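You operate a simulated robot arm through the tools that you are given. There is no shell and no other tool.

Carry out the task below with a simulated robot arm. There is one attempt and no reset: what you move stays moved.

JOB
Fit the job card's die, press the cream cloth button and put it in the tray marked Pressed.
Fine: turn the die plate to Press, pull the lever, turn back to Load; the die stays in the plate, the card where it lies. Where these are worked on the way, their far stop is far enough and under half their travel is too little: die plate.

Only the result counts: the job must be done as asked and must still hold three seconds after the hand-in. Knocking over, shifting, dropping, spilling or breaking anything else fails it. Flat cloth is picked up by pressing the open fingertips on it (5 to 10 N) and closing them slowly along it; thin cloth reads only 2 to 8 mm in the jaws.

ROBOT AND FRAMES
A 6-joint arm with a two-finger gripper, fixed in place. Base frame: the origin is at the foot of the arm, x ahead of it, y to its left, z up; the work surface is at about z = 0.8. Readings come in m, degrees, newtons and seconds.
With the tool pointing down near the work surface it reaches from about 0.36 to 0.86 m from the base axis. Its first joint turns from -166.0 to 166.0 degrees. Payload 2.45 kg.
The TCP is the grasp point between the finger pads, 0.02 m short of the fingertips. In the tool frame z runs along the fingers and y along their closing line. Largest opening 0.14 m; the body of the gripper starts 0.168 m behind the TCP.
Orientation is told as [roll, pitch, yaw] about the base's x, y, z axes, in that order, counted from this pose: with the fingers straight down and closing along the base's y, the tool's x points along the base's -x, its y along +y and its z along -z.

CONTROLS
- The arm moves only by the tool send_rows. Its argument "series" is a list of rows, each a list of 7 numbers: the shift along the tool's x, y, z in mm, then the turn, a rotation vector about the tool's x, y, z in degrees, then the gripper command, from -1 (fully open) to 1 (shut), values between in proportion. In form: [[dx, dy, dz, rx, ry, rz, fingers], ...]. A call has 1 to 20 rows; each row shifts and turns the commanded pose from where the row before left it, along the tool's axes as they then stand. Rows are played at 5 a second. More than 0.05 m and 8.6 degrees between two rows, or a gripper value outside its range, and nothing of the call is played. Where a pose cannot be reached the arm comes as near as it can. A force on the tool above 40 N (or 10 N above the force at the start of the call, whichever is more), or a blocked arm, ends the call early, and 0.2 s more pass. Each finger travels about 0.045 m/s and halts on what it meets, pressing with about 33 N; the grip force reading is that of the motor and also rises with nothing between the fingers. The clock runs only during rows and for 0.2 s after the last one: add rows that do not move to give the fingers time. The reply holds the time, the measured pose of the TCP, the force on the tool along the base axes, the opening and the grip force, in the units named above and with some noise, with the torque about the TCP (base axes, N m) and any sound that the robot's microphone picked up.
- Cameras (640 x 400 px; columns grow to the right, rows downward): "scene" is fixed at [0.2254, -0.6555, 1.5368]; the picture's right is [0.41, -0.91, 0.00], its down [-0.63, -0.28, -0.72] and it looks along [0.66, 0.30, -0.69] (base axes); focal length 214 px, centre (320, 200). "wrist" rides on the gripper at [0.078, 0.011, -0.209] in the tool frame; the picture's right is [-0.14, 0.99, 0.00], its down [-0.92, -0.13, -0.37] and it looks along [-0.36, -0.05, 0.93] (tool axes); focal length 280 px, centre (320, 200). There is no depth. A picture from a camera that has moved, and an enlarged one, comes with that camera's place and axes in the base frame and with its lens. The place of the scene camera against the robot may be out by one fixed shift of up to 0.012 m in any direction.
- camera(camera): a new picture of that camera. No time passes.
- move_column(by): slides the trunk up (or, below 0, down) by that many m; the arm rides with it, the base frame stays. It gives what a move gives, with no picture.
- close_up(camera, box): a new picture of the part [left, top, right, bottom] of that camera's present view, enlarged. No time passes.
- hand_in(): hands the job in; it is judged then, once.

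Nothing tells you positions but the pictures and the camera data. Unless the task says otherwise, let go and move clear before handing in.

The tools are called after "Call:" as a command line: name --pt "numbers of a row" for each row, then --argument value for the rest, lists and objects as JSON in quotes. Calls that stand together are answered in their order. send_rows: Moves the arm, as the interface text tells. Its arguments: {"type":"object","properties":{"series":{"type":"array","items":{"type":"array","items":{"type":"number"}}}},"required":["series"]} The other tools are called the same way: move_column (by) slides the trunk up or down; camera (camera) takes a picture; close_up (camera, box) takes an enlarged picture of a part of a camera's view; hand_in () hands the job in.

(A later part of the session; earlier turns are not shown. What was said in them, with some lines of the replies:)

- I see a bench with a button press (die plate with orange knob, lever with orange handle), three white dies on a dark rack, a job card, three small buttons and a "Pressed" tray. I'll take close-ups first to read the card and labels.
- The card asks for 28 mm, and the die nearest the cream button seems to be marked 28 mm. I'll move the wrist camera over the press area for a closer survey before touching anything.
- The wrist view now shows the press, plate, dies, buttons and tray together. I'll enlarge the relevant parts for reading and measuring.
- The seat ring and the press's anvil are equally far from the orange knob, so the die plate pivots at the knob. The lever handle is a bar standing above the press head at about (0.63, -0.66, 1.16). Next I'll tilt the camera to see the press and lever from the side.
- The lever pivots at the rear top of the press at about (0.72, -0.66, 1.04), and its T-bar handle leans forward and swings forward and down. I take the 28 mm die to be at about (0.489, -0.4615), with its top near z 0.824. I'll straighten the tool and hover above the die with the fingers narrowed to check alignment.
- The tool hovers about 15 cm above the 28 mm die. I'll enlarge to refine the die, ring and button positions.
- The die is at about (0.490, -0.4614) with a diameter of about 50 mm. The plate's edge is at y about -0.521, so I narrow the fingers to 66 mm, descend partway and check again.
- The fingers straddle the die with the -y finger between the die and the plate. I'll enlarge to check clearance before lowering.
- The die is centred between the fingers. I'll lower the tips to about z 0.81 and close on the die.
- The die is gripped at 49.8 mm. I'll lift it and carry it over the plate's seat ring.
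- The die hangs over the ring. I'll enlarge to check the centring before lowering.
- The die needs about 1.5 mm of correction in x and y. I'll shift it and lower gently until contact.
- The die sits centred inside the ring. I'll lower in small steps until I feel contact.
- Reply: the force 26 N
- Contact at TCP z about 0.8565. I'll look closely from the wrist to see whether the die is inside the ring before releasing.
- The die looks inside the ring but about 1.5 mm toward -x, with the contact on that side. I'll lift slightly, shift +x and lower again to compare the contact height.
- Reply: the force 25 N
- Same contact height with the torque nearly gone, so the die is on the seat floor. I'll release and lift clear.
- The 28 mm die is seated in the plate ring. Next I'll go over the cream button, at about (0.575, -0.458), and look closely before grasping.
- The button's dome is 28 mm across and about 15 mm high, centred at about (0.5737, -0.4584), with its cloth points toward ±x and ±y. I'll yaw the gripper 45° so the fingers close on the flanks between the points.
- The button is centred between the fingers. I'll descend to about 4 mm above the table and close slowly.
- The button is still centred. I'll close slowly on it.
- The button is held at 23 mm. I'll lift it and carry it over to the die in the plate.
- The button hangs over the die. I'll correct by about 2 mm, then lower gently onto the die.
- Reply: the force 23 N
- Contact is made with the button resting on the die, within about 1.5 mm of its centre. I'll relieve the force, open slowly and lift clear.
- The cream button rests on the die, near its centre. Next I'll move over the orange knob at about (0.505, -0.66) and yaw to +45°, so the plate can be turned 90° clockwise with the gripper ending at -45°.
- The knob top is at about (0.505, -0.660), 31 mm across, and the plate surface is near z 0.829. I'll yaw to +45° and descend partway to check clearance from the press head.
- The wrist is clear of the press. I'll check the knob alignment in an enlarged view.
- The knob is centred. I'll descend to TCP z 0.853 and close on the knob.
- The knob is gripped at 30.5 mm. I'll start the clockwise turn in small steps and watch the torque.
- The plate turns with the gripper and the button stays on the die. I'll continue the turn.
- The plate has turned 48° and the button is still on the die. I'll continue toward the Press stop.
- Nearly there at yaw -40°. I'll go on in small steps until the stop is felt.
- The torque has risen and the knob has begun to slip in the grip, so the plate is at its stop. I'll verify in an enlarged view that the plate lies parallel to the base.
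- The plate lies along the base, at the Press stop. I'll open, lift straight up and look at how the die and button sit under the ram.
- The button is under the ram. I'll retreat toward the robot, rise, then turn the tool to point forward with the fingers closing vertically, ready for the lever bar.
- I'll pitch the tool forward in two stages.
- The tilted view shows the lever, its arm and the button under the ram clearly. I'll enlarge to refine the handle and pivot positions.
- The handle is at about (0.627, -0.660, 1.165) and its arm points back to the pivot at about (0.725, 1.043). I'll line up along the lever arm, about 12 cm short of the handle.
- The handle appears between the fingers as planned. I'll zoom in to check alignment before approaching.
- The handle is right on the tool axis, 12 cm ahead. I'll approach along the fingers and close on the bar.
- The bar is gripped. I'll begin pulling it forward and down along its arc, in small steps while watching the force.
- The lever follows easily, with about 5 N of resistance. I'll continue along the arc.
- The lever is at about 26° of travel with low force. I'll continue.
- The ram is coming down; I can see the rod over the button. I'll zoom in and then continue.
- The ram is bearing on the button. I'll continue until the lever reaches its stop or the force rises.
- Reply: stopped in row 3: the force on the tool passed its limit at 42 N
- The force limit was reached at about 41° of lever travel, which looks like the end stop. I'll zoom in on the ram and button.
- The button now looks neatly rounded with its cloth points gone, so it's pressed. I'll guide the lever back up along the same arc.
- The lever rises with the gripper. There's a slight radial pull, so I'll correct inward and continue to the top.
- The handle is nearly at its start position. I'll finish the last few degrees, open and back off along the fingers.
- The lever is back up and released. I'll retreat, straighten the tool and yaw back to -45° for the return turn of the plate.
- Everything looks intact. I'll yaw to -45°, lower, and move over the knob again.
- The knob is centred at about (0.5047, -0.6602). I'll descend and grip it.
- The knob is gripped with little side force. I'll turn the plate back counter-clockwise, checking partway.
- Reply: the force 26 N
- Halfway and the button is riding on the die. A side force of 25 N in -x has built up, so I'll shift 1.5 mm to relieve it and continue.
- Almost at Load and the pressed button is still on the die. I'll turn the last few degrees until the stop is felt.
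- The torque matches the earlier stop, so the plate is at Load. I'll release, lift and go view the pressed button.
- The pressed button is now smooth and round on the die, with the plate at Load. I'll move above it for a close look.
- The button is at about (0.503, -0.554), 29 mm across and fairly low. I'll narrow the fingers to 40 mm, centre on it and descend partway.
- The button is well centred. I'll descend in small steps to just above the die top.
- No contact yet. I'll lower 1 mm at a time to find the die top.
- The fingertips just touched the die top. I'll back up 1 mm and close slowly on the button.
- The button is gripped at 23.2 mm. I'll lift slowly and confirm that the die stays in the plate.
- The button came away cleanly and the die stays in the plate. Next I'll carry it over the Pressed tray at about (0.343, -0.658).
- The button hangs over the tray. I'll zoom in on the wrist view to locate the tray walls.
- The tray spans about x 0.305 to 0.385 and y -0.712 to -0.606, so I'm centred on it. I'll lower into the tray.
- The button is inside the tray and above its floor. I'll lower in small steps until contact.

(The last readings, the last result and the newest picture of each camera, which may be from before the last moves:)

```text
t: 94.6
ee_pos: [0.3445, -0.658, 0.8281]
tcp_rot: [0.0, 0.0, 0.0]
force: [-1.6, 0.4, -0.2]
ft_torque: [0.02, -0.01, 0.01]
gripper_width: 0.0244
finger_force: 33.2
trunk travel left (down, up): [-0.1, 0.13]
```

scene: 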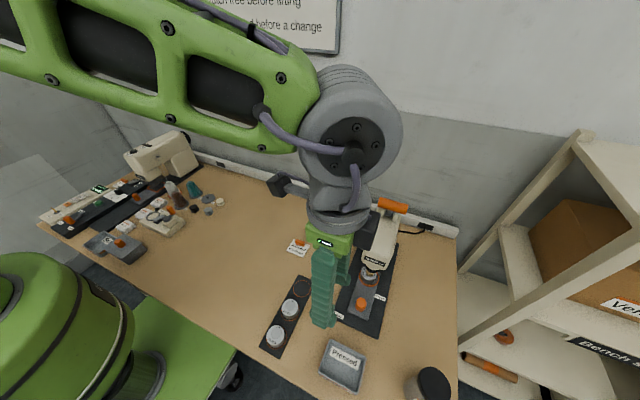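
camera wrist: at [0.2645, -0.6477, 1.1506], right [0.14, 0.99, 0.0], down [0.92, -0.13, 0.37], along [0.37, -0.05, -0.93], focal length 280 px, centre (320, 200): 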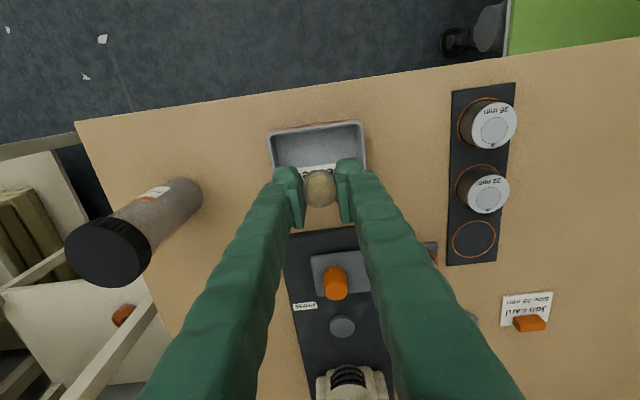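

Call:
send_rows --pt "0 0 1 0 0 0 0.8" --pt "0 0 0 0 0 0 0.8"

Call:
close_up --camera "wrist" --box '[260, 130, 380, 230]'

```text
t: 95.2
ee_pos: [0.3449, -0.6595, 0.8246]
tcp_rot: [0.0, -0.2, -0.1]
force: [0.2, 0.6, -0.7]
ft_torque: [0.02, -0.01, 0.02]
gripper_width: 0.0245
finger_force: 33.5
trunk travel left (down, up): [-0.1, 0.13]
```

```text
4.00 times, centred on (320, 180) of wrist
camera zoom: at [0.2668, -0.6481, 1.0346], right [0.14, 0.99, 0.0], down [0.92, -0.13, 0.37], along [0.37, -0.05, -0.93], focal length 1122 px, centre (320, 280)
```

zoom: 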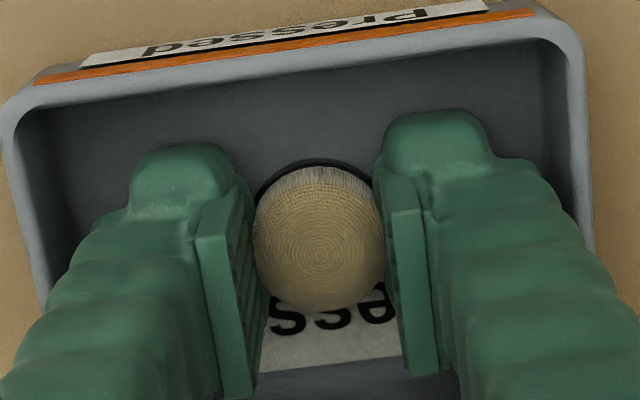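

Call:
send_rows --pt "0 0 1 0 0 0 0.8" --pt "0 0 0 0 0 0 0.8"

```text
t: 95.8
ee_pos: [0.3436, -0.6595, 0.8237]
tcp_rot: [0.0, -0.1, 0.0]
force: [-0.3, 1.4, 2.9]
ft_torque: [0.02, 0.0, 0.01]
gripper_width: 0.0243
finger_force: 32.6
trunk travel left (down, up): [-0.1, 0.13]
```

Light contact with the tray floor (about 3 N). I'll open slowly, then lift straight up and look.

Call:
send_rows --pt "0 0 -0.5 0 0 0 0.8" --pt "0 0 0 0 0 0 0.66" --pt "0 0 0 0 0 0 0.6" --pt "0 0 0 0 0 0 0.5" --pt "0 0 0 0 0 0 0.43" --pt "0 0 0 0 0 0 0.4" --pt "0 0 -15 0 0 0 0.4" --pt "0 0 -30 0 0 0 0.4" --pt "0 0 -40 0 0 0 0.4" --pt "0 0 -40 0 0 0 0.4" --pt "0 0 0 0 0 0 0.4"

Call:
camera --camera "wrist"

Call:
close_up --camera "wrist" --box '[240, 100, 400, 220]'

```text
t: 98.2
ee_pos: [0.3457, -0.6613, 0.9499]
tcp_rot: [0.1, -0.1, 0.0]
force: [0.8, 0.0, -0.4]
ft_torque: [0.0, -0.04, -0.01]
gripper_width: 0.0421
finger_force: 0.1
trunk travel left (down, up): [-0.1, 0.13]
```

```text
taken
camera wrist: at [0.267, -0.6496, 1.1595], right [0.14, 0.99, 0.0], down [0.92, -0.13, 0.37], along [0.37, -0.05, -0.93], focal length 280 px, centre (320, 200)
```

wrist: 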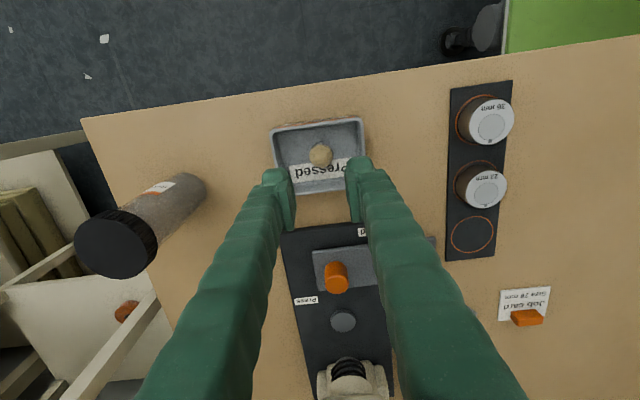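

```text
3.33 times, centred on (320, 160) of wrist
camera zoom: at [0.267, -0.6496, 1.1595], right [0.14, 0.99, 0.0], down [0.92, -0.13, 0.37], along [0.37, -0.05, -0.93], focal length 935 px, centre (320, 333)
```

zoom: 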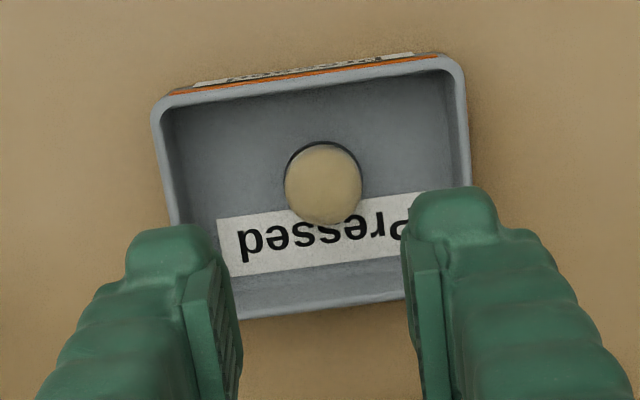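

The pressed button lies in the Pressed tray. I'll move up and clear, then check the plate, die, card and the other items.

Call:
send_rows --pt "0 0 -45 0 0 0 0.4" --pt "0 0 -45 0 0 0 0.4" --pt "0 0 -45 0 0 0 0" --pt "0 40 -45 0 0 0 0" --pt "0 45 -45 0 0 0 0" --pt "0 45 -45 0 0 0 0" --pt "0 45 0 0 0 0 0" --pt "0 0 0 0 0 0 0"

Call:
camera --camera "wrist"

Call:
camera --camera "scene"

```text
refused: row 4 steps farther than a row can; nothing moved
```

```text
taken
camera wrist: at [0.267, -0.6496, 1.1595], right [0.14, 0.99, 0.0], down [0.92, -0.13, 0.37], along [0.37, -0.05, -0.93], focal length 280 px, centre (320, 200)
```

wrist: 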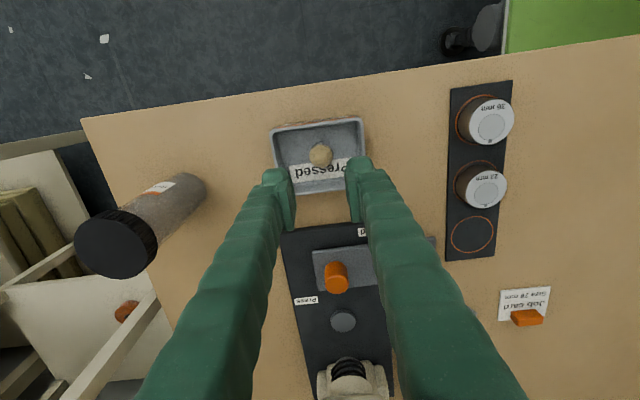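

```text
taken
```

scene: 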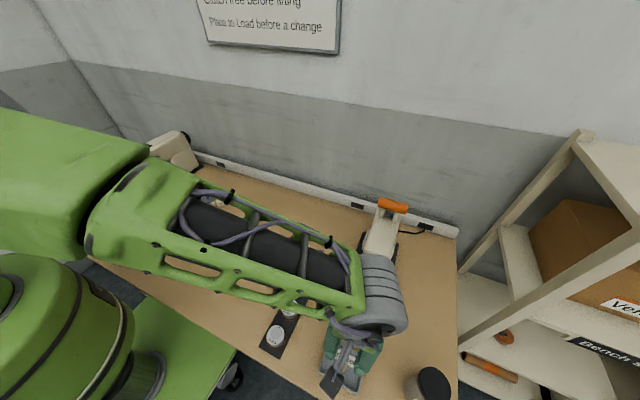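

That row step was too large, so I'll repeat the retreat with smaller steps.

Call:
send_rows --pt "0 0 -45 0 0 0 0.4" --pt "0 0 -45 0 0 0 0.4" --pt "0 0 -45 0 0 0 0" --pt "0 0 -45 0 0 0 0" --pt "0 30 -35 0 0 0 0" --pt "0 30 -35 0 0 0 0" --pt "0 45 0 0 0 0 0" --pt "0 45 0 0 0 0 0" --pt "0 0 0 0 0 0 0"

Call:
camera --camera "wrist"

Call:
camera --camera "scene"

```text
t: 100.2
ee_pos: [0.3453, -0.5081, 1.1997]
tcp_rot: [0.1, -0.2, 0.0]
force: [0.9, 0.1, 0.5]
ft_torque: [0.02, -0.01, 0.01]
gripper_width: 0.0701
finger_force: 0.0
trunk travel left (down, up): [-0.1, 0.13]
```

```text
taken
camera wrist: at [0.2667, -0.4971, 1.4091], right [0.14, 0.99, 0.0], down [0.92, -0.13, 0.37], along [0.37, -0.05, -0.93], focal length 280 px, centre (320, 200)
```

wrist: 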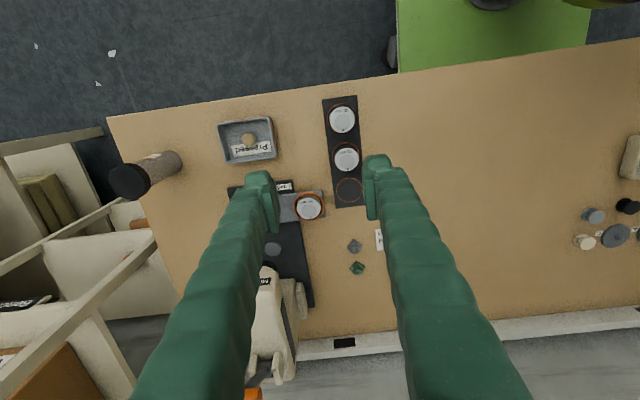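

```text
taken
```

scene: 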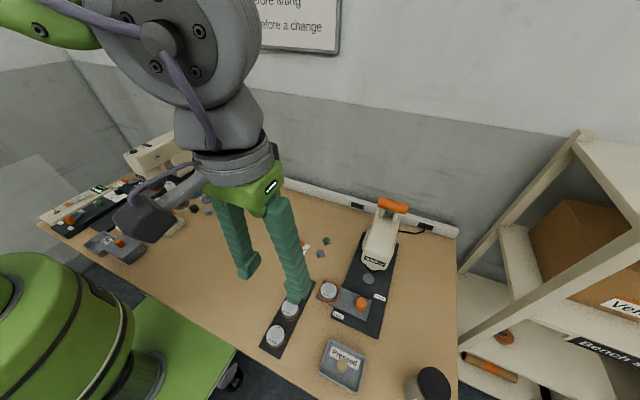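

Call:
close_up --camera "scene" --box '[305, 265, 405, 345]'

Call:
close_up --camera "scene" --box '[310, 330, 380, 400]'

Call:
close_up --camera "scene" --box '[250, 190, 450, 330]'

Call:
close_up --camera "wrist" --box '[210, 90, 390, 300]'

```text
5.00 times, centred on (355, 305) of scene
camera zoom: at [0.2254, -0.6555, 1.5368], right [0.41, -0.91, 0.0], down [-0.63, -0.28, -0.72], along [0.66, 0.3, -0.69], focal length 1072 px, centre (145, -325)
```

zoom: 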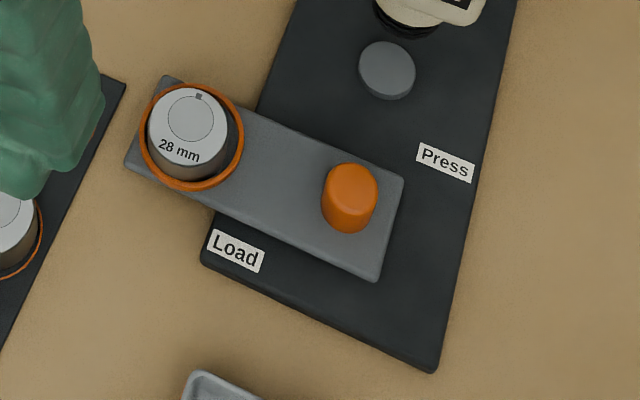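

```text
5.71 times, centred on (345, 365) of scene
camera zoom: at [0.2254, -0.6555, 1.5368], right [0.41, -0.91, 0.0], down [-0.63, -0.28, -0.72], along [0.66, 0.3, -0.69], focal length 1226 px, centre (177, -743)
```

zoom: 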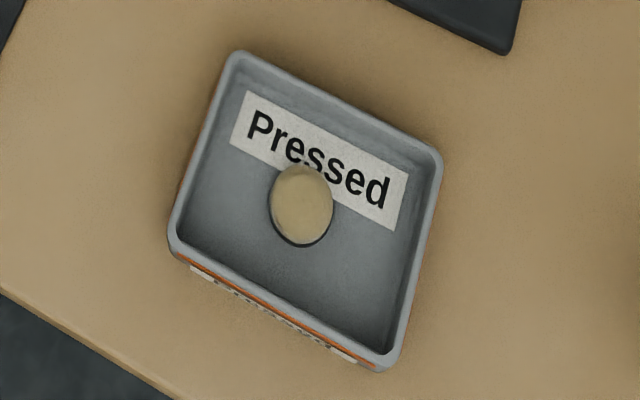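

```text
2.86 times, centred on (350, 260) of scene
camera zoom: at [0.2254, -0.6555, 1.5368], right [0.41, -0.91, 0.0], down [-0.63, -0.28, -0.72], along [0.66, 0.3, -0.69], focal length 613 px, centre (234, 29)
```

zoom: 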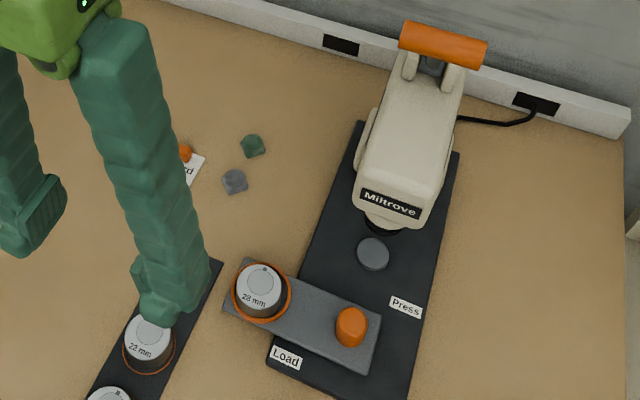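

```text
1.90 times, centred on (300, 195) of wrist
camera zoom: at [0.2667, -0.4971, 1.4091], right [0.14, 0.99, 0.0], down [0.92, -0.13, 0.37], along [0.37, -0.05, -0.93], focal length 534 px, centre (358, 210)
```

zoom: 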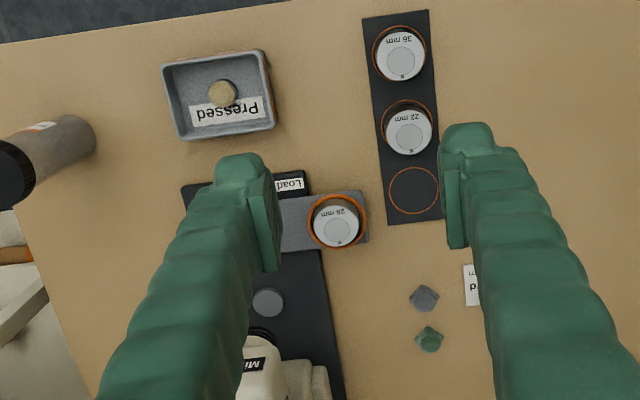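

Everything checks out: the pressed cream button is in the Pressed tray and the 28 mm die is in the plate at Load. The lever is back up, the card and other items are where they were, and the arm is clear. I'm handing in.

Call:
hand_in

```text
The job is handed in.
```

The cream button is pressed and lying in the Pressed tray, and I've handed the job in. I haven't been told the verdict.

- **Die:** the card asked for 28 mm. I fitted that die in the plate and left it there.
- **Press:** I turned the plate to its Press stop and pulled the lever about 41°, where the force limit ended the pull; I took that as its end stop. No sound was reported, but the button's loose cloth points were gone and it came out smooth and round.
- **Left as found:** the plate is back at its Load stop, the lever is up where it started, and the card hasn't moved. The final pictures show the other dies and buttons where they were, and nothing was knocked over.

The arm had let go and was clear of everything before the hand-in.
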